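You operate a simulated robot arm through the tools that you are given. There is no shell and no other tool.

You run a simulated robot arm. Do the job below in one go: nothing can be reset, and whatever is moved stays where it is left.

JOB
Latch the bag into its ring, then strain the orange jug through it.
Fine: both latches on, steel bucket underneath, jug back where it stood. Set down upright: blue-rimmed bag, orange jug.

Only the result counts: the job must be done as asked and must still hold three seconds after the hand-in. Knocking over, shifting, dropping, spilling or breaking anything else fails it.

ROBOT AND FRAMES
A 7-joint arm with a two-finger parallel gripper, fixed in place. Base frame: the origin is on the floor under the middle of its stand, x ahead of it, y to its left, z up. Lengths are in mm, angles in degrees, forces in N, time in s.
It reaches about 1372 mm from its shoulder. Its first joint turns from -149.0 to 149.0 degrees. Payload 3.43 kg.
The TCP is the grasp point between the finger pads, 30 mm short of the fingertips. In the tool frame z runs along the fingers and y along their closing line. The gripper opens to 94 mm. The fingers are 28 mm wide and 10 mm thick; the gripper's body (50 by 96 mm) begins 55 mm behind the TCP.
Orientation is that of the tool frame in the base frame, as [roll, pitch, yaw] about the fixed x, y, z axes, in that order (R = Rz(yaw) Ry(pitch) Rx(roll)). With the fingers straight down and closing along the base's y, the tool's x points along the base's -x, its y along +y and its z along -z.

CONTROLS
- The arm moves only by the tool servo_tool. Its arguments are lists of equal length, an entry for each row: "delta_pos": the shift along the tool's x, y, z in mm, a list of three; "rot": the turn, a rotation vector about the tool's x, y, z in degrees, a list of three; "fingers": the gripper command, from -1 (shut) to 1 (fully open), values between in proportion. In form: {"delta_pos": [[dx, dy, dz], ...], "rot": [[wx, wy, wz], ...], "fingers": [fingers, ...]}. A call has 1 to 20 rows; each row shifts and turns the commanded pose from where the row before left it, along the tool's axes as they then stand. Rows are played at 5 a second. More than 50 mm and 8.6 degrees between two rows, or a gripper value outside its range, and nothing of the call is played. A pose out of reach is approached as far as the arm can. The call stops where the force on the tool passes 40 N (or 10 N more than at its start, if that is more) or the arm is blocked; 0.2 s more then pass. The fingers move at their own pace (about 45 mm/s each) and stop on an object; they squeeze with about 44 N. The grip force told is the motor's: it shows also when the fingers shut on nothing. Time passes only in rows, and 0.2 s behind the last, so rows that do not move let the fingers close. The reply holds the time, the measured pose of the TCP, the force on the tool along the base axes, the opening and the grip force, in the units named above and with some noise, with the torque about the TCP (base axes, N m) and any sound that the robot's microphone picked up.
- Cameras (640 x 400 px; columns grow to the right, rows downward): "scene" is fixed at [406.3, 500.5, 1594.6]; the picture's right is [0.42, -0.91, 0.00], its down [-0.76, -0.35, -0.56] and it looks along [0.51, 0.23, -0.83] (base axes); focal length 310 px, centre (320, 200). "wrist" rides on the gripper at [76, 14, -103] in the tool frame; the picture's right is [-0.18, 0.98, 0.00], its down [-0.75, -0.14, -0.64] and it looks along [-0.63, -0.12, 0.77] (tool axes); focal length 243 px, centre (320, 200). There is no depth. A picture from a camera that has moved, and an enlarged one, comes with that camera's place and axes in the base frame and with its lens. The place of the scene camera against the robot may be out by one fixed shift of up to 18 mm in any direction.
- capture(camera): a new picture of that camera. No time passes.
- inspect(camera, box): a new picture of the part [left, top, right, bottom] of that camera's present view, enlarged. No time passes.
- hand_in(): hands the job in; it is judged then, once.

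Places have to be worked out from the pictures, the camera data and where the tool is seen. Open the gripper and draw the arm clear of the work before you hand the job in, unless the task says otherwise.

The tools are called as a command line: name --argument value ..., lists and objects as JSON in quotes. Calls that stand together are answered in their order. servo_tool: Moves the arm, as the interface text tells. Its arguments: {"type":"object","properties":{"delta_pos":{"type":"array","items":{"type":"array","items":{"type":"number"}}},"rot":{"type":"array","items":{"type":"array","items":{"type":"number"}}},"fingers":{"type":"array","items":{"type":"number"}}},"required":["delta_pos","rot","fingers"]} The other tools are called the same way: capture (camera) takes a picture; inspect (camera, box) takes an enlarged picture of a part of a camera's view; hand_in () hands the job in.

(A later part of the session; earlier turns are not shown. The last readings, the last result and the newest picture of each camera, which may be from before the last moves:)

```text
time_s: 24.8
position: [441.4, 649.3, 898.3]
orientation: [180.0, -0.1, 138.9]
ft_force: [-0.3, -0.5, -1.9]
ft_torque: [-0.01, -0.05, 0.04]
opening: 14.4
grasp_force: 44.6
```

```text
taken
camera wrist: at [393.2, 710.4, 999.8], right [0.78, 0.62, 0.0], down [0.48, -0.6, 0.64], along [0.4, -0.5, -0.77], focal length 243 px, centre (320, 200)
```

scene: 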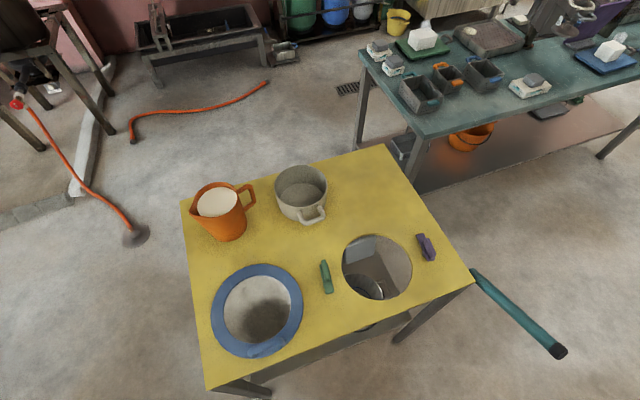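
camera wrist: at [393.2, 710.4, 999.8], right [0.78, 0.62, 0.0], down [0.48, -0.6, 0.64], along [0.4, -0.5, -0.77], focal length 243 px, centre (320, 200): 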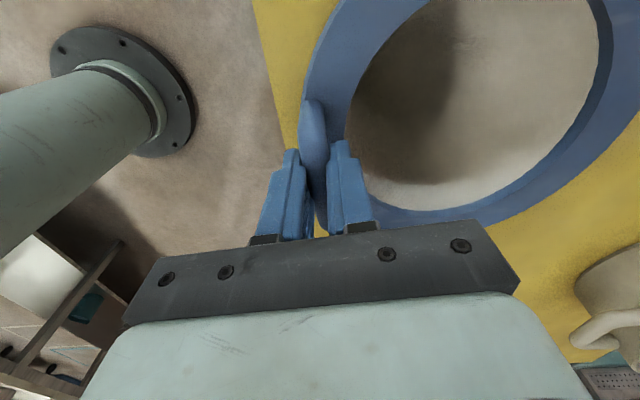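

Nearly down. I lower the last few mm gently and then open the fingers.

servo_tool --delta_pos '[[0, 0, 3], [0, 0, 2], [0, 0, 0], [0, 0, 0], [0, 0, 0], [0, 0, 0], [0, 0, 0], [0, 0, 0], [0, 0, 0]]' --rot '[[0, 0, 0], [0, 0, 0], [0, 0, 0], [0, 0, 0], [0, 0, 0], [0, 0, 0], [0, 0, 0], [0, 0, 0], [0, 0, 0]]' --fingers '[-1, -1, -1, 0, 0.5, 1, 1, 1, 1]'

servo_tool --delta_pos '[[0, 0, -30], [0, 0, -45], [0, 0, -45]]' --rot '[[0, 0, 0], [0, 0, 0], [0, 0, 0]]' --fingers '[1, 1, 1]'

capture --camera "wrist"

capture --camera "scene"

```text
time_s: 26.8
position: [440.8, 650.0, 894.5]
orientation: [179.9, -0.1, 139.0]
ft_force: [1.0, -0.2, 0.4]
ft_torque: [-0.01, 0.01, 0.02]
opening: 93.8
grasp_force: 0.1
```

```text
time_s: 27.6
position: [440.0, 648.3, 1016.4]
orientation: [-179.9, -0.1, 139.0]
ft_force: [-0.5, 0.2, -0.3]
ft_torque: [-0.02, -0.03, 0.02]
opening: 94.2
grasp_force: 0.0
```

```text
taken
camera wrist: at [392.6, 710.0, 1117.6], right [0.78, 0.62, 0.0], down [0.48, -0.6, 0.64], along [0.4, -0.5, -0.77], focal length 243 px, centre (320, 200)
```

wrist: 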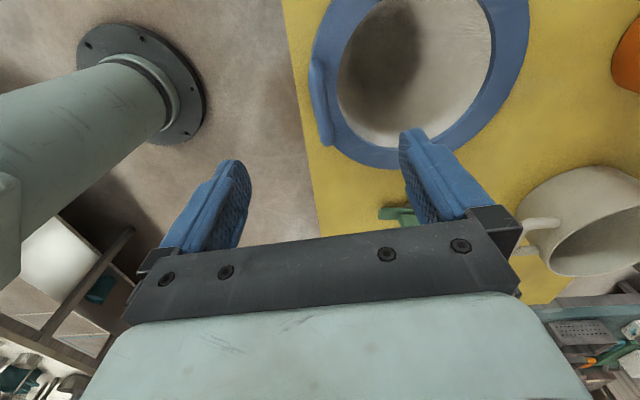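

```text
taken
```

scene: 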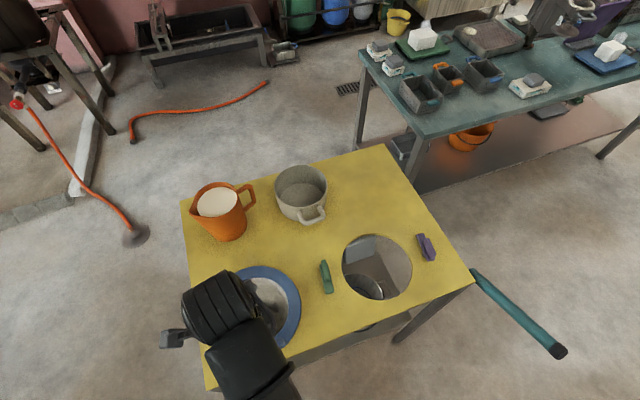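

The bag is seated again. I turn the tool to yaw ≈194° and hover above the rim at the side facing the robot (about 284° around the bag), where I intend to grip the rim radially.

servo_tool --delta_pos '[[0, 0, 0], [0, 0, 0], [0, 0, 0], [0, 0, 0], [0, 0, 0], [0, 0, 0], [0, 0, 0], [-43, -20, 0], [-41, -20, 0]]' --rot '[[0, 0, -8], [0, 0, -8], [0, 0, -8], [0, 0, -8], [0, 0, -8], [0, 0, -8], [0, 0, -7], [0, 0, 0], [0, 0, 0]]' --fingers '[1, 1, 1, 1, 1, 1, 1, 1, 1]'

capture --camera "wrist"

```text
time_s: 29.6
position: [530.0, 629.2, 1014.7]
orientation: [180.0, 0.0, -165.9]
ft_force: [-0.1, -0.2, 0.0]
ft_torque: [0.01, -0.01, 0.02]
opening: 94.1
grasp_force: 0.1
```

```text
taken
camera wrist: at [453.8, 624.4, 1116.0], right [-0.06, 1.0, 0.0], down [0.77, 0.05, 0.64], along [0.64, 0.04, -0.77], focal length 243 px, centre (320, 200)
```

wrist: 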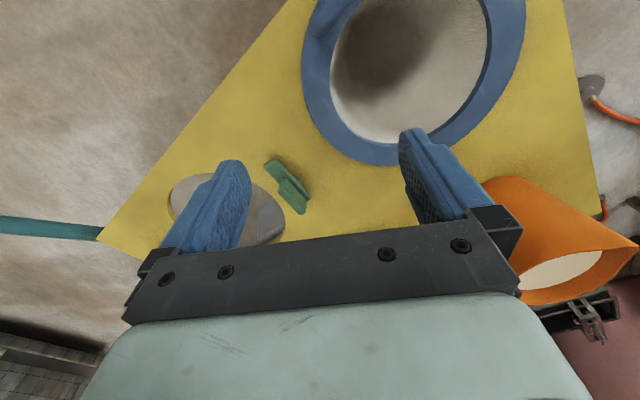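

I enlarge this view to measure the rim's circle and radii accurately.

inspect --camera "wrist" --box '[290, 0, 540, 156]'

inspect --camera "wrist" --box '[90, 130, 330, 280]'

```text
2.56 times, centred on (415, 78) of wrist
camera zoom: at [453.8, 624.4, 1116.0], right [-0.06, 1.0, 0.0], down [0.77, 0.05, 0.64], along [0.64, 0.04, -0.77], focal length 621 px, centre (77, 512)
```

zoom: 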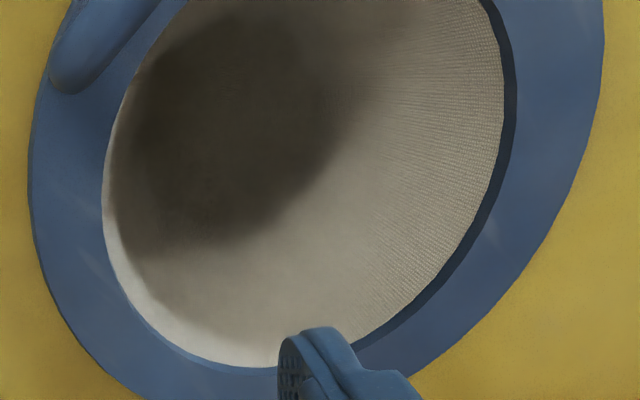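

```text
2.67 times, centred on (210, 205) of wrist
camera zoom: at [453.8, 624.4, 1116.0], right [-0.06, 1.0, 0.0], down [0.77, 0.05, 0.64], along [0.64, 0.04, -0.77], focal length 647 px, centre (613, 187)
```

zoom: 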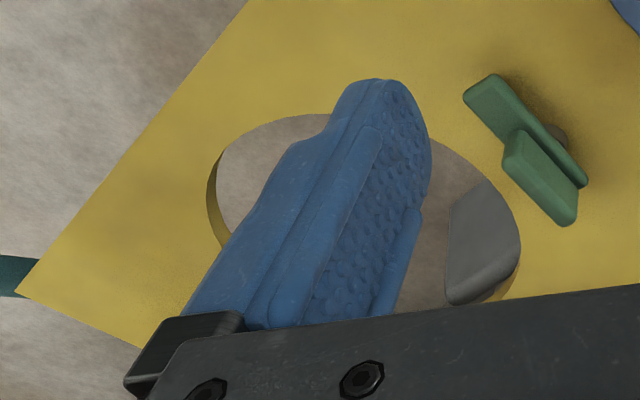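

A circle fit gives the bag rim centred at (507.5, 712.5) with R≈103 outer and ≈75.5 inner, and the cloth tapers inward. I position TCP over the rim's middle at (529, 626) and descend with fingers open, one inside and one outside.

servo_tool --delta_pos '[[2, -3, 0], [0, 0, 45], [0, 0, 45], [0, 0, 25]]' --rot '[[0, 0, 0], [0, 0, 0], [0, 0, 0], [0, 0, 0]]' --fingers '[1, 1, 1, 1]'

capture --camera "wrist"

inspect --camera "wrist" --box '[150, 80, 500, 299]'

```text
time_s: 30.6
position: [528.7, 625.6, 900.4]
orientation: [179.9, 0.1, -166.0]
ft_force: [0.1, -0.7, 0.3]
ft_torque: [-0.03, -0.02, 0.01]
opening: 93.6
grasp_force: 0.1
```

```text
taken
camera wrist: at [452.7, 620.3, 1001.7], right [-0.06, 1.0, 0.0], down [0.77, 0.04, 0.64], along [0.64, 0.04, -0.77], focal length 243 px, centre (320, 200)
```

wrist: 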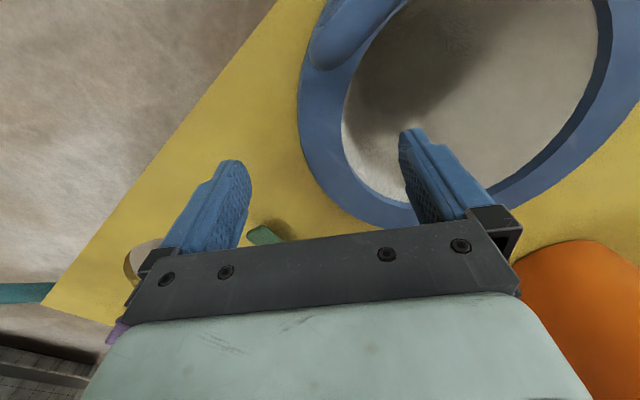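

```text
1.83 times, centred on (325, 190) of wrist
camera zoom: at [452.7, 620.3, 1001.7], right [-0.06, 1.0, 0.0], down [0.77, 0.04, 0.64], along [0.64, 0.04, -0.77], focal length 443 px, centre (311, 219)
```

zoom: 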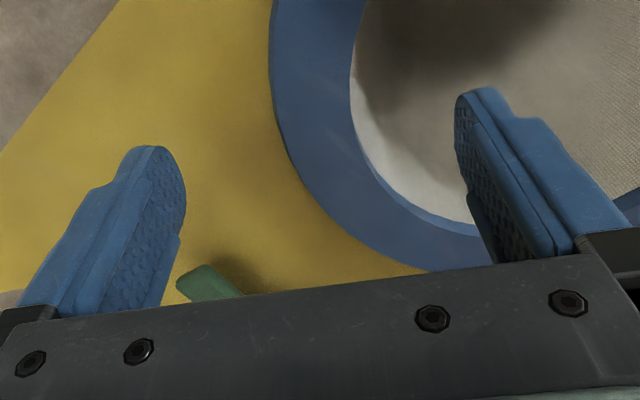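

Rim is centred between the fingers. I descend to TCP z≈872 and then in small steps toward the table, watching the force.

servo_tool --delta_pos '[[0, 0, 14], [0, 0, 14]]' --rot '[[0, 0, 0], [0, 0, 0]]' --fingers '[1, 1]'

servo_tool --delta_pos '[[0, 0, 2], [0, 0, 2], [0, 0, 0]]' --rot '[[0, 0, 0], [0, 0, 0], [0, 0, 0]]' --fingers '[1, 1, 1]'

inspect --camera "wrist" --box '[150, 80, 500, 299]'

```text
time_s: 31.2
position: [529.8, 625.5, 871.5]
orientation: [-180.0, 0.1, -166.0]
ft_force: [0.1, 0.4, 0.9]
ft_torque: [0.03, 0.0, 0.02]
opening: 93.8
grasp_force: 0.1
```

```text
time_s: 32.0
position: [530.2, 626.9, 870.2]
orientation: [180.0, 0.1, -166.1]
ft_force: [-1.8, -0.6, 38.0]
ft_torque: [-1.96, -0.22, -0.04]
opening: 93.9
grasp_force: 0.1
```

```text
1.83 times, centred on (325, 190) of wrist
camera zoom: at [452.7, 622.1, 971.1], right [-0.06, 1.0, 0.0], down [0.77, 0.04, 0.64], along [0.64, 0.04, -0.77], focal length 443 px, centre (311, 219)
```

zoom: 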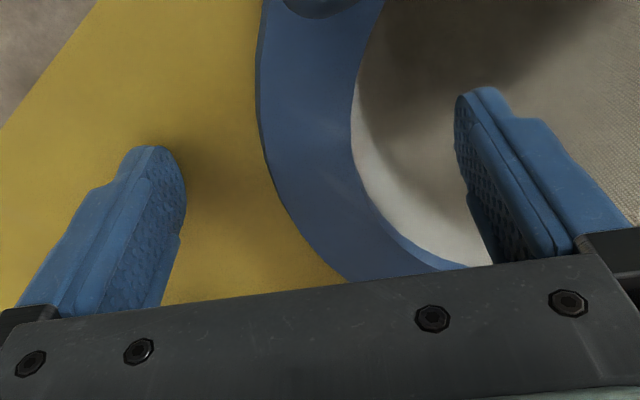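

The outer fingertip touched the table at TCP z≈870, so the table top is z≈840. I back off about 2 mm and close on the rim.

servo_tool --delta_pos '[[0, 0, -3], [0, 0, 0]]' --rot '[[0, 0, 0], [0, 0, 0]]' --fingers '[1, 1]'

```text
time_s: 32.6
position: [530.5, 628.1, 871.2]
orientation: [179.8, -0.2, -165.9]
ft_force: [-0.1, -0.3, 0.4]
ft_torque: [0.01, 0.01, 0.02]
opening: 93.9
grasp_force: 0.0
```

Free of contact at z≈871. I correct 2 mm laterally, then close.

servo_tool --delta_pos '[[2, -2, -1], [0, 0, 0], [0, 0, 0], [0, 0, 0], [0, 0, 0], [0, 0, 0], [0, 0, 0], [0, 0, 0]]' --rot '[[0, 0, 0], [0, 0, 0], [0, 0, 0], [0, 0, 0], [0, 0, 0], [0, 0, 0], [0, 0, 0], [0, 0, 0]]' --fingers '[1, 0.3, -0.2, -1, -1, -1, -1, -1]'

inspect --camera "wrist" --box '[150, 80, 500, 299]'

```text
time_s: 34.4
position: [529.5, 623.8, 872.0]
orientation: [179.9, 0.0, -166.0]
ft_force: [0.7, 3.1, 4.7]
ft_torque: [0.33, -0.02, 0.07]
opening: 31.2
grasp_force: 44.4
```

```text
1.83 times, centred on (325, 190) of wrist
camera zoom: at [452.1, 620.3, 973.5], right [-0.06, 1.0, 0.0], down [0.77, 0.04, 0.64], along [0.64, 0.04, -0.77], focal length 443 px, centre (311, 219)
```

zoom: 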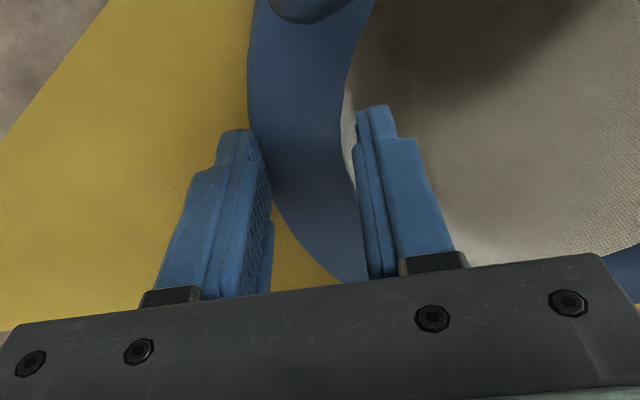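

The rim is gripped (31.2 mm, 44 N). I lift in small steps and watch load and tilt.

servo_tool --delta_pos '[[0, 0, -8], [0, 0, -8], [0, 0, -12], [0, 0, -12], [0, 0, 0]]' --rot '[[0, 0, 0], [0, 0, 0], [0, 0, 0], [0, 0, 0], [0, 0, 0]]' --fingers '[-1, -1, -1, -1, -1]'

capture --camera "wrist"

inspect --camera "scene" --box '[160, 210, 360, 370]'

```text
time_s: 35.6
position: [528.7, 625.9, 912.0]
orientation: [179.9, -0.2, -166.0]
ft_force: [-0.4, 0.1, -1.4]
ft_torque: [-0.14, -0.08, 0.03]
opening: 31.1
grasp_force: 44.1
```

```text
taken
camera wrist: at [452.4, 621.0, 1012.9], right [-0.06, 1.0, 0.0], down [0.77, 0.04, 0.64], along [0.64, 0.04, -0.77], focal length 243 px, centre (320, 200)
```

wrist: 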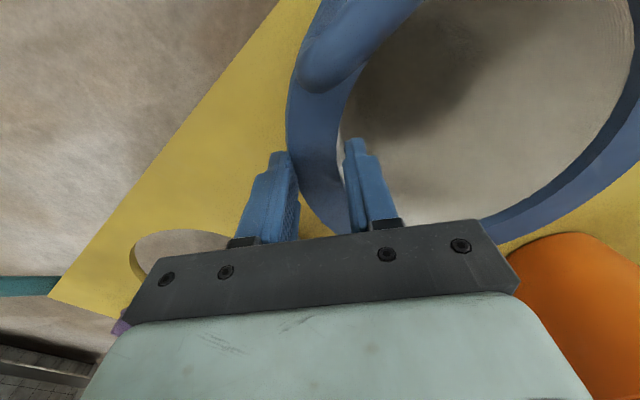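

```text
2.50 times, centred on (260, 290) of scene
camera zoom: at [406.3, 500.5, 1594.6], right [0.42, -0.91, 0.0], down [-0.76, -0.35, -0.56], along [0.51, 0.23, -0.83], focal length 774 px, centre (470, -25)
```

zoom: 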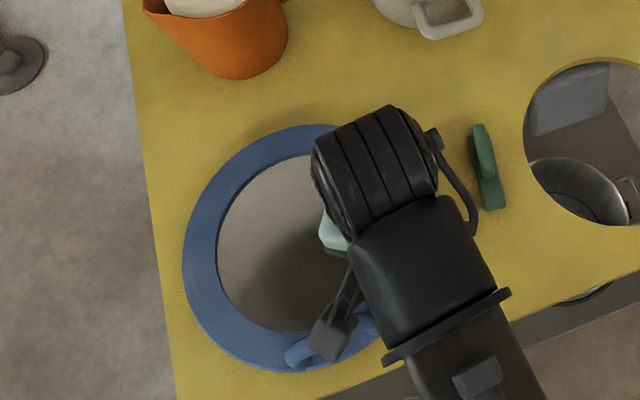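

It lifts level with a load of ~1.5–2 N. I lift it fully clear (bag depth seems ≈150 mm) in smooth steps.

servo_tool --delta_pos '[[0, 0, -20], [0, 0, -25], [0, 0, -25], [0, 0, -25], [0, 0, -25], [0, 0, -25], [0, 0, -25], [0, 0, 0]]' --rot '[[0, 0, 0], [0, 0, 0], [0, 0, 0], [0, 0, 0], [0, 0, 0], [0, 0, 0], [0, 0, 0], [0, 0, 0]]' --fingers '[-1, -1, -1, -1, -1, -1, -1, -1]'

capture --camera "wrist"

capture --camera "scene"

```text
time_s: 37.4
position: [529.6, 625.6, 1082.4]
orientation: [179.8, -0.1, -165.9]
ft_force: [-0.8, 0.2, -1.9]
ft_torque: [-0.2, -0.08, 0.0]
opening: 30.9
grasp_force: 43.5
```

```text
taken
camera wrist: at [453.0, 620.0, 1184.2], right [-0.06, 1.0, 0.0], down [0.77, 0.04, 0.64], along [0.64, 0.04, -0.77], focal length 243 px, centre (320, 200)
```

wrist: 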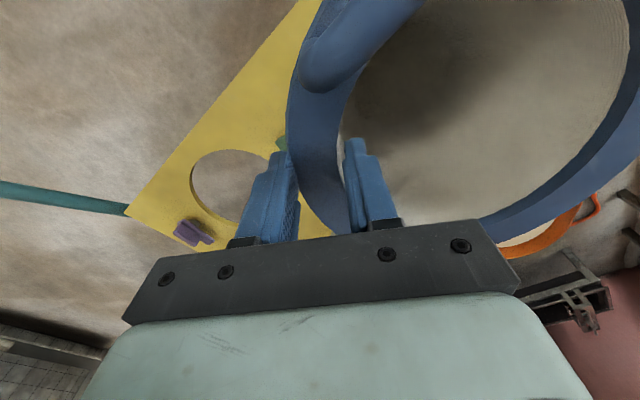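

```text
taken
```

scene: 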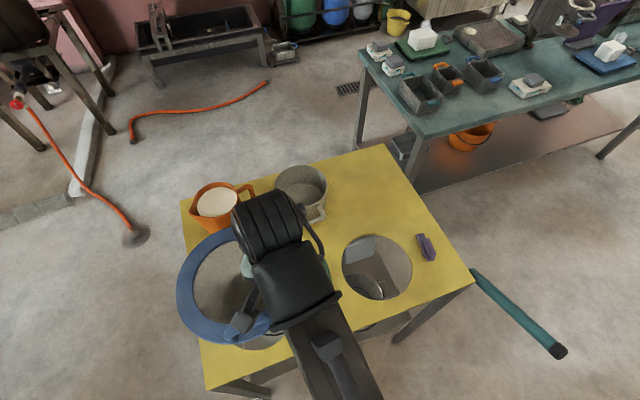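

The bag is up. I check its underside and level in an enlarged scene view before moving it over.

inspect --camera "scene" --box '[160, 190, 360, 390]'

inspect --camera "scene" --box '[220, 310, 320, 390]'

```text
2.00 times, centred on (260, 290) of scene
camera zoom: at [406.3, 500.5, 1594.6], right [0.42, -0.91, 0.0], down [-0.76, -0.35, -0.56], along [0.51, 0.23, -0.83], focal length 620 px, centre (440, 20)
```

zoom: 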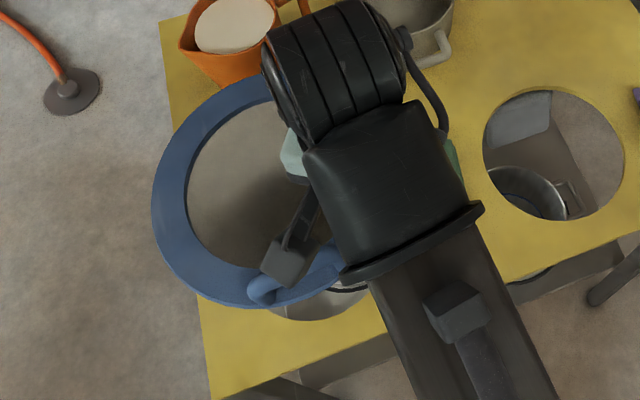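

```text
5.00 times, centred on (270, 350) of scene
camera zoom: at [406.3, 500.5, 1594.6], right [0.42, -0.91, 0.0], down [-0.76, -0.35, -0.56], along [0.51, 0.23, -0.83], focal length 1549 px, centre (570, -550)
```

zoom: 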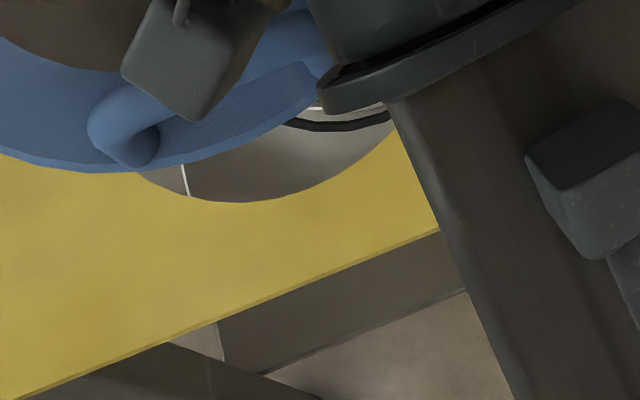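

The storage hole is visible empty beneath it, so the bag is fully out. I raise it further and shift a little to get an unobstructed wrist view of the ring hole for an accurate centre.

servo_tool --delta_pos '[[0, 0, -20], [0, 0, -20], [-25, 0, 0], [-25, 0, 0], [-15, 10, 0], [0, 0, 0]]' --rot '[[0, 0, 0], [0, 0, 0], [0, 0, 0], [0, 0, 0], [0, 0, 0], [0, 0, 0]]' --fingers '[-1, -1, -1, -1, -1, -1]'

capture --camera "wrist"

inspect --camera "wrist" --box '[130, 70, 330, 220]'

capture --camera "scene"

```text
time_s: 38.8
position: [589.9, 650.7, 1123.0]
orientation: [179.9, 0.0, -166.0]
ft_force: [-0.1, -0.2, -2.8]
ft_torque: [-0.12, -0.11, -0.02]
opening: 23.4
grasp_force: 44.2
```

```text
taken
camera wrist: at [512.7, 645.8, 1223.6], right [-0.06, 1.0, 0.0], down [0.77, 0.04, 0.64], along [0.64, 0.04, -0.77], focal length 243 px, centre (320, 200)
```

wrist: 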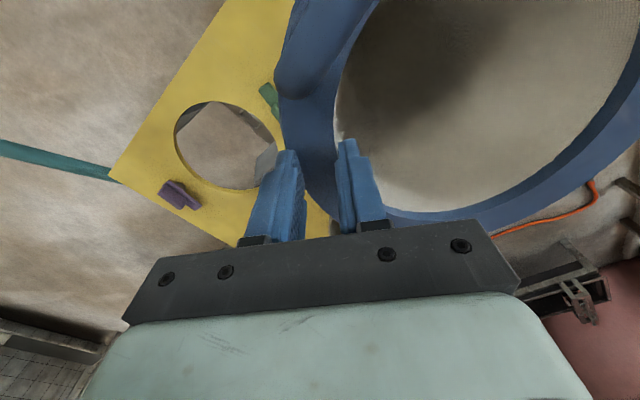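

```text
2.67 times, centred on (230, 145) of wrist
camera zoom: at [512.7, 645.8, 1223.6], right [-0.06, 1.0, 0.0], down [0.77, 0.04, 0.64], along [0.64, 0.04, -0.77], focal length 647 px, centre (560, 347)
```

zoom: 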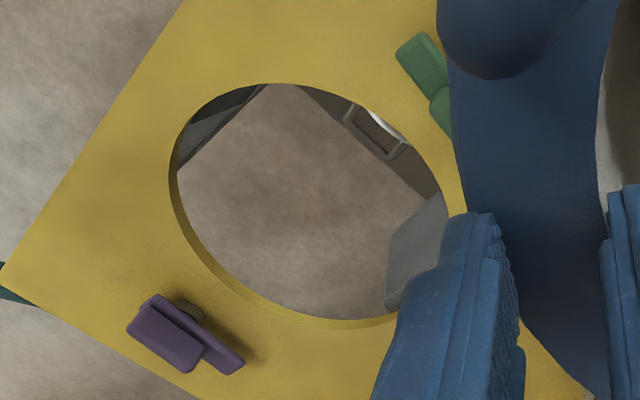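

```text
taken
```

scene: 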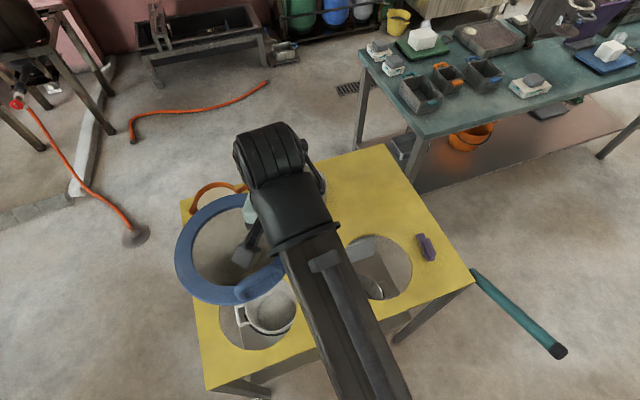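

The opening has dropped to 23.4 mm, so the rim may be slipping in the grip. I look closely at the grip at once.

inspect --camera "wrist" --box '[220, 60, 420, 260]'

inspect --camera "scene" --box '[160, 170, 340, 350]'

```text
2.00 times, centred on (320, 160) of wrist
camera zoom: at [512.7, 645.8, 1223.6], right [-0.06, 1.0, 0.0], down [0.77, 0.04, 0.64], along [0.64, 0.04, -0.77], focal length 485 px, centre (320, 280)
```

zoom: 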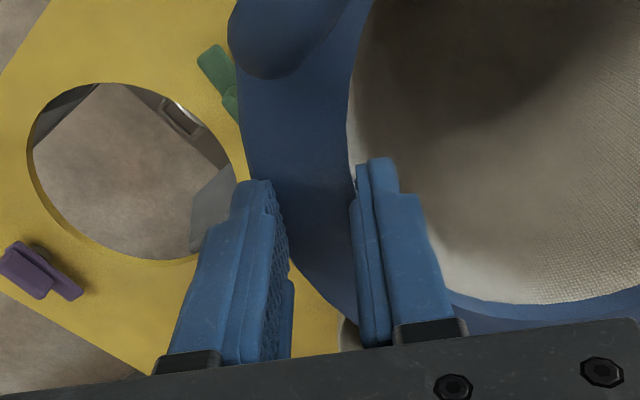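

```text
2.22 times, centred on (250, 260) of scene
camera zoom: at [406.3, 500.5, 1594.6], right [0.42, -0.91, 0.0], down [-0.76, -0.35, -0.56], along [0.51, 0.23, -0.83], focal length 688 px, centre (476, 67)
```

zoom: 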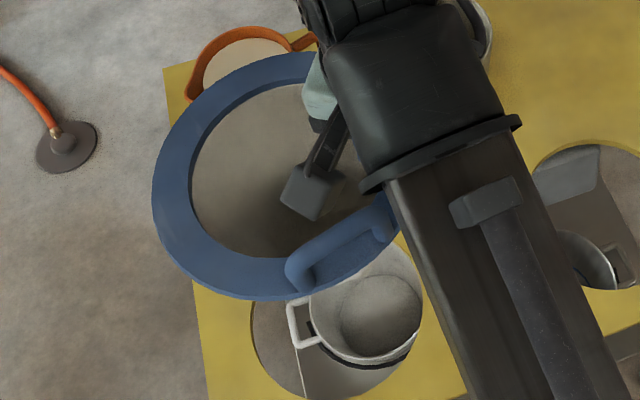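

The bag appears to have swung about the closing axis (its +x side dropped ~40 mm). I hold still for a moment to see whether the grip is stable.

servo_tool --delta_pos '[[0, 0, 0], [0, 0, 0], [0, 0, 0]]' --rot '[[0, 0, 0], [0, 0, 0], [0, 0, 0]]' --fingers '[-1, -1, -1]'

capture --camera "wrist"

```text
time_s: 39.6
position: [589.5, 650.0, 1122.0]
orientation: [179.9, 0.0, -166.0]
ft_force: [-0.3, 0.4, -1.8]
ft_torque: [-0.15, -0.06, 0.02]
opening: 23.5
grasp_force: 44.3
```

```text
taken
camera wrist: at [512.5, 645.8, 1223.7], right [-0.06, 1.0, 0.0], down [0.77, 0.04, 0.64], along [0.64, 0.04, -0.77], focal length 243 px, centre (320, 200)
```

wrist: 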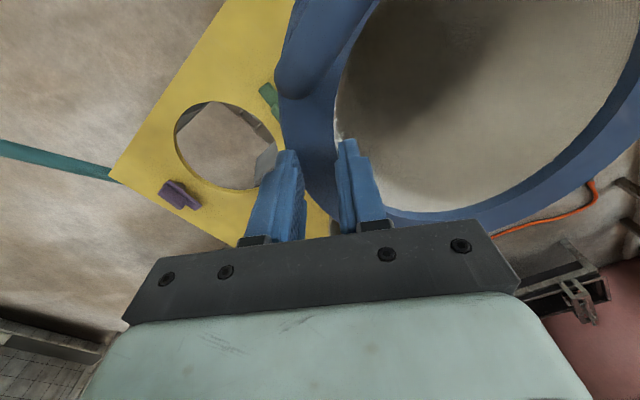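

The grip is stable (23.5 mm) but the bag is tilted ~18–20° about the closing axis, handle side up. I slowly rotate the tool about its y axis to level it and check.

servo_tool --delta_pos '[[0, 0, 0], [0, 0, 0], [0, 0, 0], [0, 0, 0], [0, 0, 0], [0, 0, 0], [0, 0, 0], [0, 0, 0], [0, 0, 0], [0, 0, 0]]' --rot '[[0, -1, 0], [0, -2, 0], [0, -2, 0], [0, -2, 0], [0, -2, 0], [0, -2, 0], [0, -2, 0], [0, -2, 0], [0, -1, 0], [0, 0, 0]]' --fingers '[-1, -1, -1, -1, -1, -1, -1, -1, -1, -1]'

capture --camera "wrist"

inspect --camera "scene" --box '[160, 170, 340, 350]'

```text
time_s: 41.8
position: [590.0, 650.5, 1122.5]
orientation: [179.9, 16.0, -166.0]
ft_force: [0.0, 0.1, -1.3]
ft_torque: [-0.17, -0.02, 0.01]
opening: 23.4
grasp_force: 44.4
```

```text
taken
camera wrist: at [488.7, 640.0, 1198.3], right [-0.07, 1.0, 0.05], down [0.57, -0.01, 0.82], along [0.82, 0.08, -0.56], focal length 243 px, centre (320, 200)
```

wrist: 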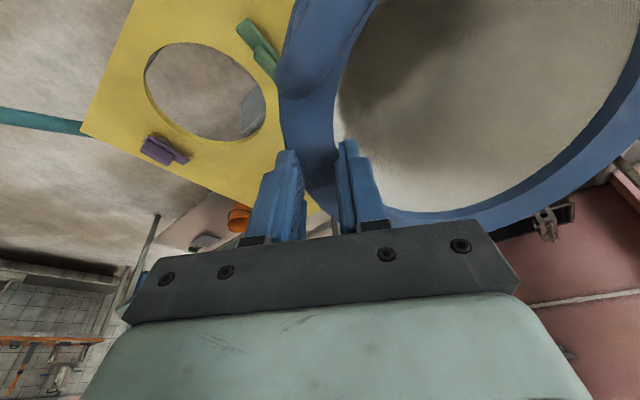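

```text
2.22 times, centred on (250, 260) of scene
camera zoom: at [406.3, 500.5, 1594.6], right [0.42, -0.91, 0.0], down [-0.76, -0.35, -0.56], along [0.51, 0.23, -0.83], focal length 688 px, centre (476, 67)
```

zoom: 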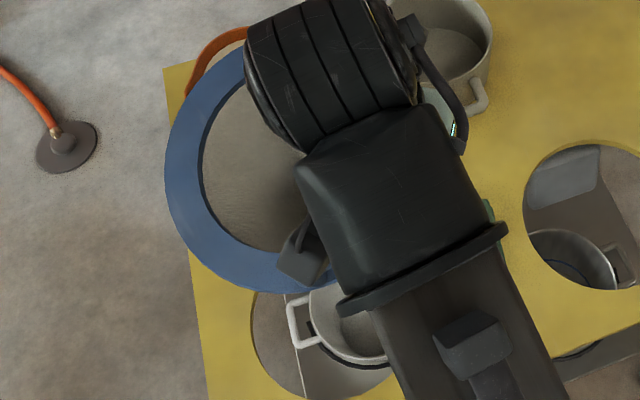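

I enlarge the wrist view of the rim to fit its plane.

inspect --camera "wrist" --box '[260, 0, 640, 237]'

```text
1.68 times, centred on (450, 118) of wrist
camera zoom: at [488.7, 640.0, 1198.3], right [-0.07, 1.0, 0.05], down [0.57, -0.01, 0.82], along [0.82, 0.08, -0.56], focal length 409 px, centre (101, 337)
```

zoom: 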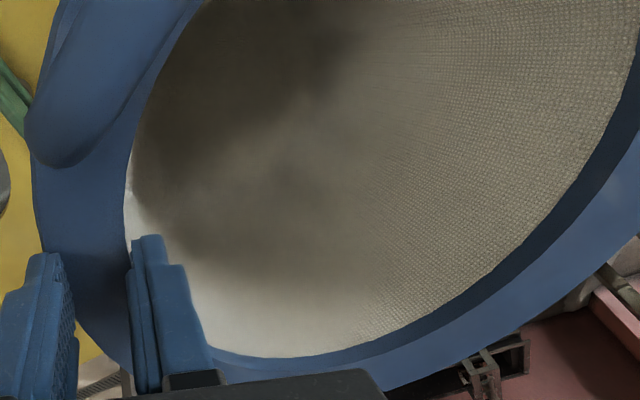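

A careful fit of rim points shows the bag is nearly aligned with the tool after all (≈4° droop on the far side) and instead yawed ≈8° in the grip. So I undo the tool tilt slowly and correct the droop a little.

servo_tool --delta_pos '[[0, 0, 0], [0, 0, 0], [0, 0, 0], [0, 0, 0], [0, 0, 0], [0, 0, 0], [0, 0, 0], [0, 0, 0], [0, 0, 0], [0, 0, 0], [0, 0, 0], [0, 0, 0], [0, 0, 0]]' --rot '[[0, 1, 0], [0, 2, 0], [0, 2, 0], [0, 2, 0], [0, 2, 0], [0, 2, 0], [0, 2, 0], [0, 2, 0], [0, 1, 0], [-1, 0, 0], [-1.5, 0, 0], [-1, 0, 0], [0, 0, 0]]' --fingers '[-1, -1, -1, -1, -1, -1, -1, -1, -1, -1, -1, -1, -1]'

capture --camera "scene"

inspect --camera "wrist" --box '[260, 0, 640, 237]'

```text
time_s: 44.6
position: [590.1, 649.0, 1121.1]
orientation: [176.4, -0.1, -166.0]
ft_force: [0.8, -0.1, -1.8]
ft_torque: [-0.12, -0.05, -0.01]
opening: 23.3
grasp_force: 43.7
```

```text
taken
```

scene: 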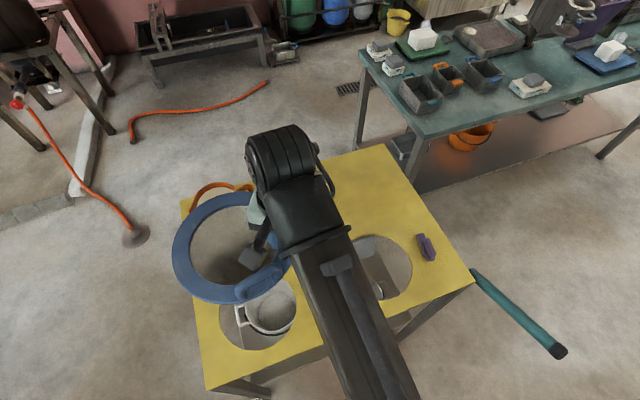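

```text
1.68 times, centred on (450, 118) of wrist
camera zoom: at [514.6, 638.9, 1223.1], right [-0.06, 1.0, 0.06], down [0.78, 0.01, 0.63], along [0.63, 0.08, -0.77], focal length 409 px, centre (101, 337)
```

zoom: 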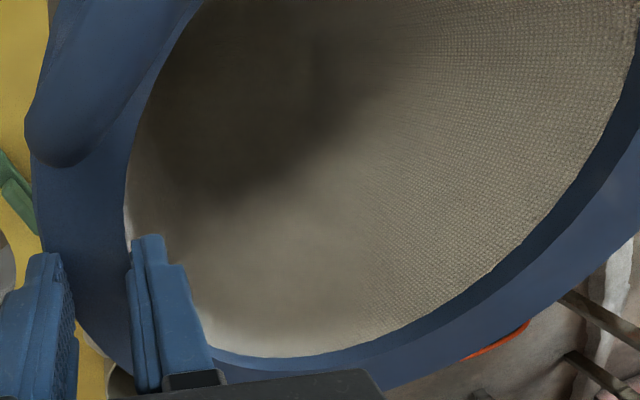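

Now I slowly yaw the tool +30° so the gripping fingers will stay away from the purple latch on placement.

servo_tool --delta_pos '[[0, 0, 0], [0, 0, 0], [0, 0, 0], [0, 0, 0], [0, 0, 0], [0, 0, 0], [0, 0, 0], [0, 0, 0], [0, 0, 0], [0, 0, 0], [0, 0, 0], [0, 0, 0], [0, 0, 0], [0, 0, 0], [0, 0, 0], [0, 0, 0], [0, 0, 0]]' --rot '[[0, 0, 1], [0, 0, 2], [0, 0, 2], [0, 0, 2], [0, 0, 2], [0, 0, 2], [0, 0, 2], [0, 0, 2], [0, 0, 2], [0, 0, 2], [0, 0, 2], [0, 0, 2], [0, 0, 2], [0, 0, 2], [0, 0, 2], [0, 0, 1], [0, 0, 0]]' --fingers '[-1, -1, -1, -1, -1, -1, -1, -1, -1, -1, -1, -1, -1, -1, -1, -1, -1]'

capture --camera "wrist"

capture --camera "scene"

```text
time_s: 48.2
position: [590.0, 652.0, 1121.9]
orientation: [177.0, -1.7, 164.0]
ft_force: [0.3, 0.4, -1.9]
ft_torque: [-0.19, -0.02, -0.03]
opening: 23.6
grasp_force: 44.0
```

```text
taken
camera wrist: at [523.1, 680.2, 1225.5], right [0.45, 0.89, 0.05], down [0.7, -0.38, 0.61], along [0.56, -0.24, -0.79], focal length 243 px, centre (320, 200)
```

wrist: 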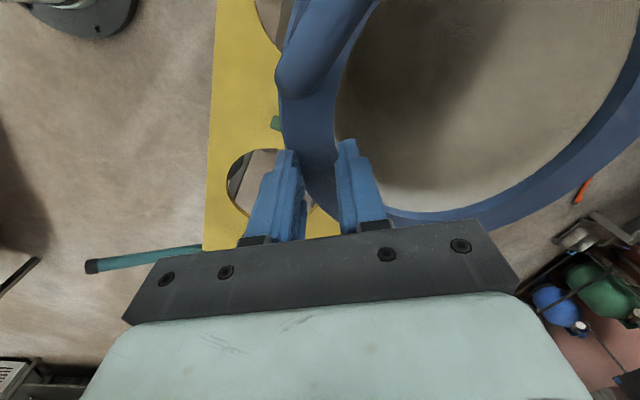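

```text
taken
```

scene: 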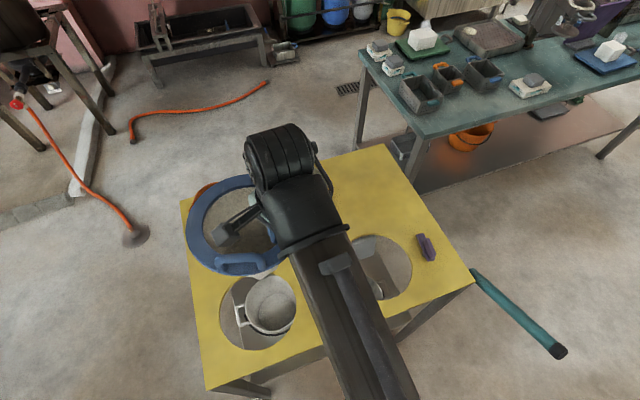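

The grip held through the turn. Now I carry the bag toward the ring slowly (≈29 mm/s), first third.

servo_tool --delta_pos '[[-1.5, -1.5, 0], [-3, -3, -0.3], [-4, -4.1, -0.3], [-4, -4.1, -0.3], [-4, -4.1, -0.3], [-4, -4.1, -0.3], [-4, -4.1, -0.3], [-4, -4.1, -0.3], [-4, -4.1, -0.3], [-4, -4.1, -0.3], [-4, -4.1, -0.3], [-4, -4.1, -0.3], [-4, -4.1, -0.3], [-4, -4.1, -0.3], [-4, -4.1, -0.3], [-4, -4.1, -0.3], [-4, -4.1, -0.3], [-4, -4.1, -0.3], [-3, -3, -0.3], [-1.5, -1.5, 0]]' --rot '[[0, 0, 0], [0, 0, 0], [0, 0, 0], [0, 0, 0], [0, 0, 0], [0, 0, 0], [0, 0, 0], [0, 0, 0], [0, 0, 0], [0, 0, 0], [0, 0, 0], [0, 0, 0], [0, 0, 0], [0, 0, 0], [0, 0, 0], [0, 0, 0], [0, 0, 0], [0, 0, 0], [0, 0, 0], [0, 0, 0]]' --fingers '[-1, -1, -1, -1, -1, -1, -1, -1, -1, -1, -1, -1, -1, -1, -1, -1, -1, -1, -1, -1]'

capture --camera "wrist"

```text
time_s: 52.4
position: [640.6, 557.6, 1120.4]
orientation: [176.9, -1.8, 164.0]
ft_force: [-0.8, -0.9, -0.9]
ft_torque: [-0.17, 0.04, 0.01]
opening: 23.3
grasp_force: 44.0
```

```text
taken
camera wrist: at [572.2, 586.6, 1224.0], right [0.45, 0.89, 0.05], down [0.7, -0.38, 0.61], along [0.56, -0.24, -0.79], focal length 243 px, centre (320, 200)
```

wrist: 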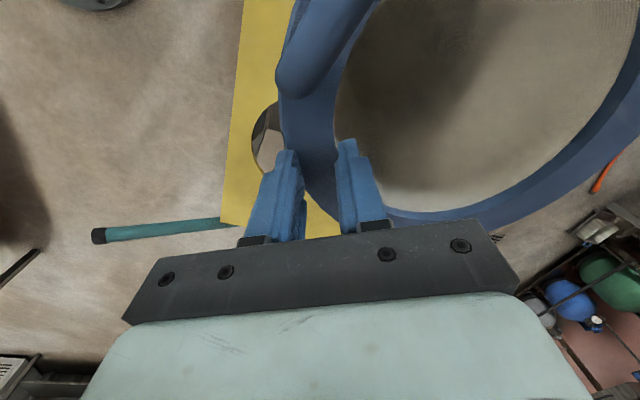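

Stable. I continue with the same slow motion.

servo_tool --delta_pos '[[-1.5, -1.5, 0], [-3, -3, -0.3], [-4, -4.1, -0.3], [-4, -4.1, -0.3], [-4, -4.1, -0.3], [-4, -4.1, -0.3], [-4, -4.1, -0.3], [-4, -4.1, -0.3], [-4, -4.1, -0.3], [-4, -4.1, -0.3], [-4, -4.1, -0.3], [-4, -4.1, -0.3], [-4, -4.1, -0.3], [-4, -4.1, -0.3], [-4, -4.1, -0.3], [-4, -4.1, -0.3], [-4, -4.1, -0.3], [-4, -4.1, -0.3], [-3, -3, -0.3], [-1.5, -1.5, 0]]' --rot '[[0, 0, 0], [0, 0, 0], [0, 0, 0], [0, 0, 0], [0, 0, 0], [0, 0, 0], [0, 0, 0], [0, 0, 0], [0, 0, 0], [0, 0, 0], [0, 0, 0], [0, 0, 0], [0, 0, 0], [0, 0, 0], [0, 0, 0], [0, 0, 0], [0, 0, 0], [0, 0, 0], [0, 0, 0], [0, 0, 0]]' --fingers '[-1, -1, -1, -1, -1, -1, -1, -1, -1, -1, -1, -1, -1, -1, -1, -1, -1, -1, -1, -1]'

servo_tool --delta_pos '[[-1.5, -1.5, 0], [-3, -3, -0.3], [-4, -4.1, -0.3], [-4, -4.1, -0.3], [-4, -4.1, -0.3], [-4, -4.1, -0.3], [-4, -4.1, -0.3], [-4, -4.1, -0.3], [-4, -4.1, -0.3], [-4, -4.1, -0.3], [-3, -3, -0.3], [-1.5, -1.5, 0], [0, 0, 0]]' --rot '[[0, 0, 0], [0, 0, 0], [0, 0, 0], [0, 0, 0], [0, 0, 0], [0, 0, 0], [0, 0, 0], [0, 0, 0], [0, 0, 0], [0, 0, 0], [0, 0, 0], [0, 0, 0], [0, 0, 0]]' --fingers '[-1, -1, -1, -1, -1, -1, -1, -1, -1, -1, -1, -1, -1]'

capture --camera "wrist"

capture --camera "scene"

```text
time_s: 56.6
position: [689.9, 466.7, 1119.4]
orientation: [176.9, -1.8, 164.0]
ft_force: [0.3, -0.5, -1.9]
ft_torque: [-0.16, 0.01, 0.03]
opening: 23.2
grasp_force: 44.4
```

```text
time_s: 59.4
position: [717.1, 414.7, 1118.6]
orientation: [176.9, -1.8, 164.2]
ft_force: [0.5, 0.2, -1.5]
ft_torque: [-0.18, 0.0, -0.04]
opening: 23.5
grasp_force: 43.8
```

```text
taken
camera wrist: at [650.1, 442.9, 1222.3], right [0.45, 0.89, 0.05], down [0.7, -0.38, 0.61], along [0.56, -0.24, -0.79], focal length 243 px, centre (320, 200)
```

wrist: 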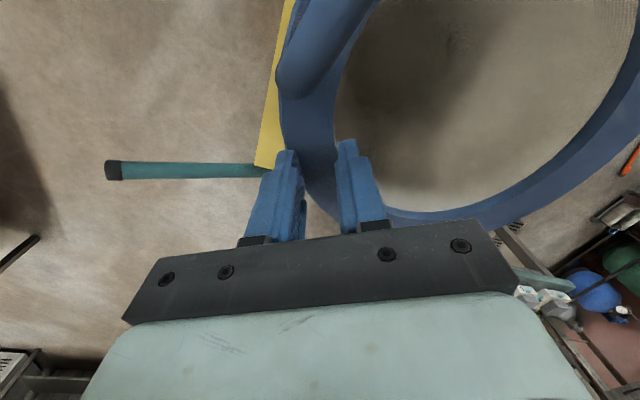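

```text
taken
```

scene: 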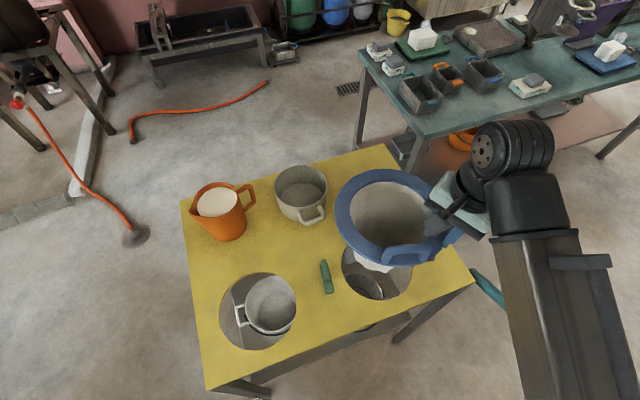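

The bag is above the ring. I enlarge scene views to check its centring and level against the hole.

inspect --camera "scene" --box '[310, 150, 490, 310]'

inspect --camera "scene" --box '[310, 220, 430, 310]'

```text
2.50 times, centred on (400, 230) of scene
camera zoom: at [406.3, 500.5, 1594.6], right [0.42, -0.91, 0.0], down [-0.76, -0.35, -0.56], along [0.51, 0.23, -0.83], focal length 774 px, centre (120, 125)
```

zoom: 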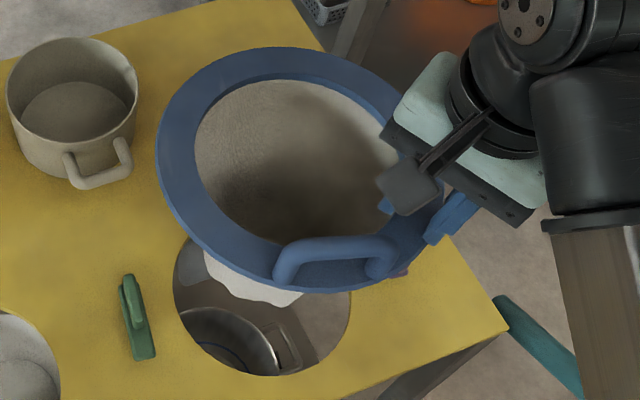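

```text
4.44 times, centred on (370, 265) of scene
camera zoom: at [406.3, 500.5, 1594.6], right [0.42, -0.91, 0.0], down [-0.76, -0.35, -0.56], along [0.51, 0.23, -0.83], focal length 1377 px, centre (98, -89)
```

zoom: 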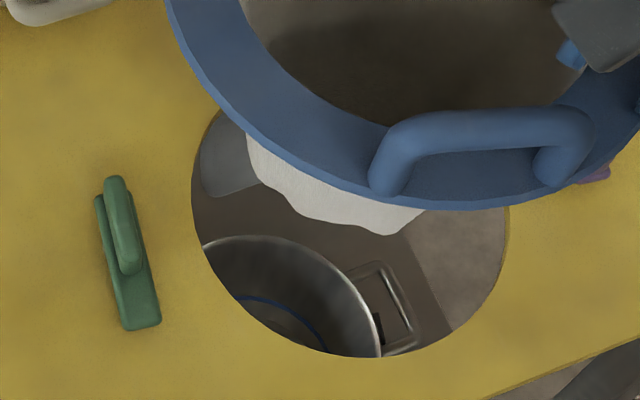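

The fit says the bag centre is about (728, 505) versus hole (733, 497.5). I shift by (+5, -7) and descend slowly straight down, stopping with the cloth just above the table for a check.

servo_tool --delta_pos '[[-2, -1.6, 0], [-2.7, -2.2, 0], [-2, -1.6, 0], [-0.1, -0.16, 3], [-0.19, -0.32, 6], [-0.19, -0.32, 6], [-0.19, -0.32, 6], [-0.19, -0.32, 6], [-0.19, -0.32, 6], [-0.19, -0.32, 6], [-0.19, -0.32, 6], [-0.19, -0.32, 6], [-0.19, -0.32, 6], [-0.19, -0.32, 6], [-0.19, -0.32, 6], [-0.19, -0.32, 6], [-0.19, -0.32, 6], [-0.1, -0.16, 3], [0, 0, 0]]' --rot '[[0, 0, 0], [0, 0, 0], [0, 0, 0], [0, 0, 0], [0, 0, 0], [0, 0, 0], [0, 0, 0], [0, 0, 0], [0, 0, 0], [0, 0, 0], [0, 0, 0], [0, 0, 0], [0, 0, 0], [0, 0, 0], [0, 0, 0], [0, 0, 0], [0, 0, 0], [0, 0, 0], [0, 0, 0]]' --fingers '[-1, -1, -1, -1, -1, -1, -1, -1, -1, -1, -1, -1, -1, -1, -1, -1, -1, -1, -1]'

inspect --camera "scene" --box '[310, 170, 470, 310]'

capture --camera "wrist"

```text
time_s: 63.4
position: [722.7, 409.1, 1033.8]
orientation: [176.9, -1.8, 164.0]
ft_force: [0.2, -0.6, -1.9]
ft_torque: [-0.16, 0.01, -0.02]
opening: 23.5
grasp_force: 44.0
```

```text
2.86 times, centred on (390, 240) of scene
camera zoom: at [406.3, 500.5, 1594.6], right [0.42, -0.91, 0.0], down [-0.76, -0.35, -0.56], along [0.51, 0.23, -0.83], focal length 885 px, centre (120, 86)
```

zoom: 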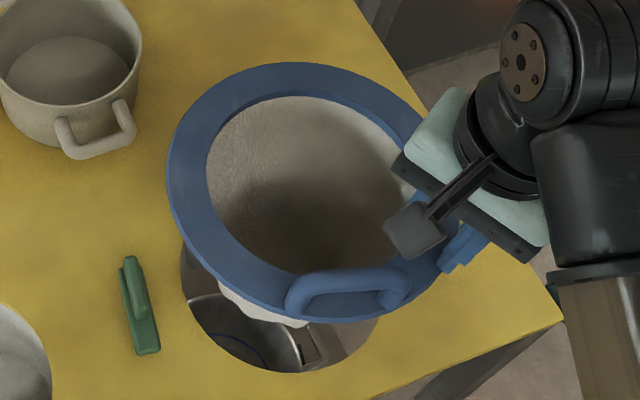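

```text
taken
camera wrist: at [654.8, 436.7, 1138.5], right [0.45, 0.89, 0.05], down [0.7, -0.38, 0.61], along [0.56, -0.24, -0.79], focal length 243 px, centre (320, 200)
```

wrist: 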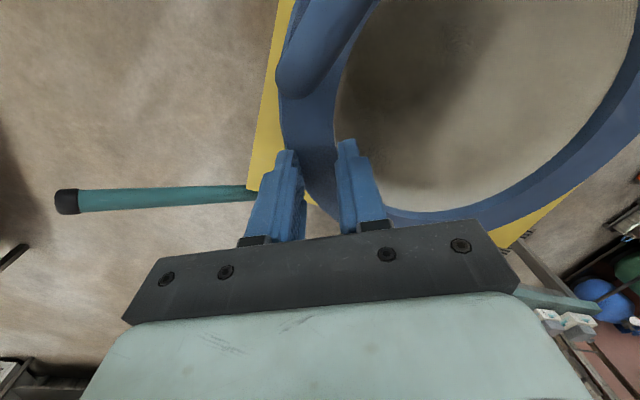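

Scene geometry suggests the bag still sits several mm toward +y of the hole centre. I shift 5 mm in -y and continue down to where the cloth enters the hole.

servo_tool --delta_pos '[[-0.7, -2.4, 0], [-0.7, -2.4, 0], [-0.1, -0.16, 3], [-0.19, -0.32, 6], [-0.19, -0.32, 6], [-0.19, -0.32, 6], [-0.19, -0.32, 6], [-0.19, -0.32, 6], [-0.19, -0.32, 6], [-0.19, -0.32, 6], [-0.19, -0.32, 6], [-0.19, -0.32, 6], [-0.19, -0.32, 6], [-0.19, -0.32, 6], [-0.19, -0.32, 6], [-0.19, -0.32, 6], [-0.1, -0.16, 3], [0, 0, 0]]' --rot '[[0, 0, 0], [0, 0, 0], [0, 0, 0], [0, 0, 0], [0, 0, 0], [0, 0, 0], [0, 0, 0], [0, 0, 0], [0, 0, 0], [0, 0, 0], [0, 0, 0], [0, 0, 0], [0, 0, 0], [0, 0, 0], [0, 0, 0], [0, 0, 0], [0, 0, 0], [0, 0, 0]]' --fingers '[-1, -1, -1, -1, -1, -1, -1, -1, -1, -1, -1, -1, -1, -1, -1, -1, -1, -1]'

inspect --camera "scene" --box '[310, 190, 470, 310]'

capture --camera "wrist"

```text
time_s: 67.2
position: [723.2, 403.0, 949.4]
orientation: [176.9, -1.8, 164.0]
ft_force: [0.5, -0.3, -2.4]
ft_torque: [-0.19, 0.01, 0.0]
opening: 23.3
grasp_force: 43.9
```

```text
3.33 times, centred on (390, 250) of scene
camera zoom: at [406.3, 500.5, 1594.6], right [0.42, -0.91, 0.0], down [-0.76, -0.35, -0.56], along [0.51, 0.23, -0.83], focal length 1033 px, centre (87, 33)
```

zoom: 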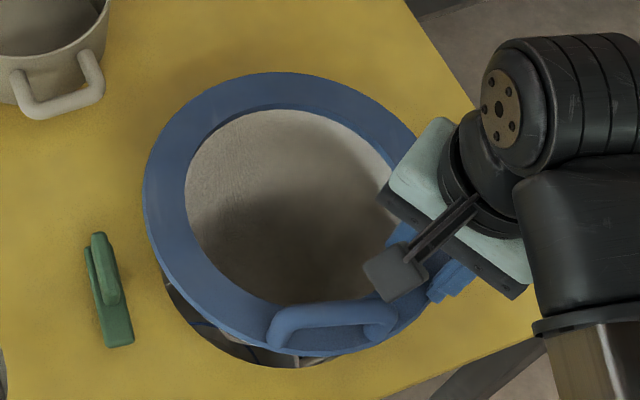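

```text
taken
camera wrist: at [656.1, 431.7, 1053.2], right [0.45, 0.89, 0.05], down [0.7, -0.38, 0.61], along [0.56, -0.24, -0.79], focal length 243 px, centre (320, 200)
```

wrist: 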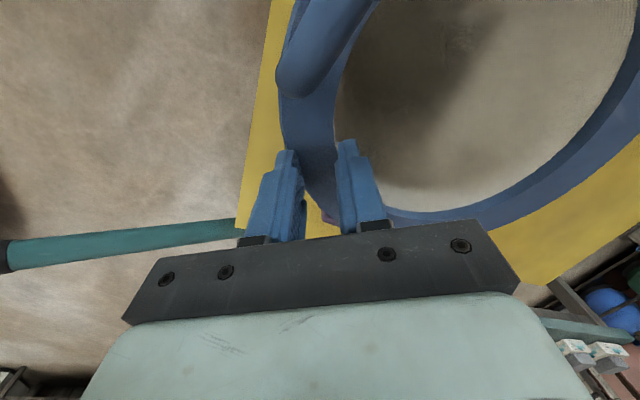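

Rim is about 90 mm above its seat; residual offset is small. I nudge 2 mm more in -y and go down another 40 mm, then check against both latches.

servo_tool --delta_pos '[[-0.5, -2, 0], [-0.1, -0.16, 3], [-0.19, -0.32, 6], [-0.19, -0.32, 6], [-0.19, -0.32, 6], [-0.19, -0.32, 6], [-0.19, -0.32, 6], [-0.19, -0.32, 6], [-0.1, -0.16, 3], [0, 0, 0]]' --rot '[[0, 0, 0], [0, 0, 0], [0, 0, 0], [0, 0, 0], [0, 0, 0], [0, 0, 0], [0, 0, 0], [0, 0, 0], [0, 0, 0], [0, 0, 0]]' --fingers '[-1, -1, -1, -1, -1, -1, -1, -1, -1, -1]'

inspect --camera "scene" --box '[310, 190, 470, 310]'

inspect --camera "wrist" --box '[200, 0, 640, 275]'

```text
time_s: 69.4
position: [722.7, 402.2, 908.3]
orientation: [176.8, -1.7, 164.0]
ft_force: [-0.1, -0.5, -2.4]
ft_torque: [-0.18, 0.01, 0.03]
opening: 23.3
grasp_force: 44.3
```

```text
3.33 times, centred on (390, 250) of scene
camera zoom: at [406.3, 500.5, 1594.6], right [0.42, -0.91, 0.0], down [-0.76, -0.35, -0.56], along [0.51, 0.23, -0.83], focal length 1033 px, centre (87, 33)
```

zoom: 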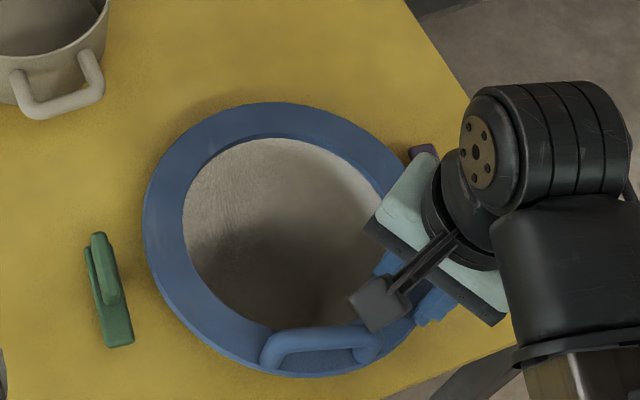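

```text
1.45 times, centred on (420, 138) of wrist
camera zoom: at [655.0, 429.5, 1011.3], right [0.45, 0.89, 0.05], down [0.7, -0.38, 0.61], along [0.56, -0.24, -0.79], focal length 353 px, centre (174, 291)
```

zoom: 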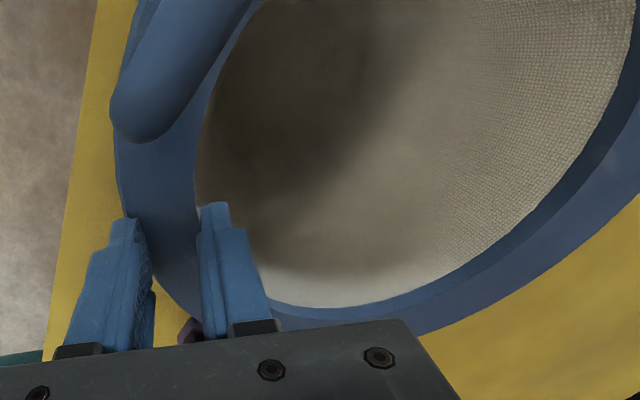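

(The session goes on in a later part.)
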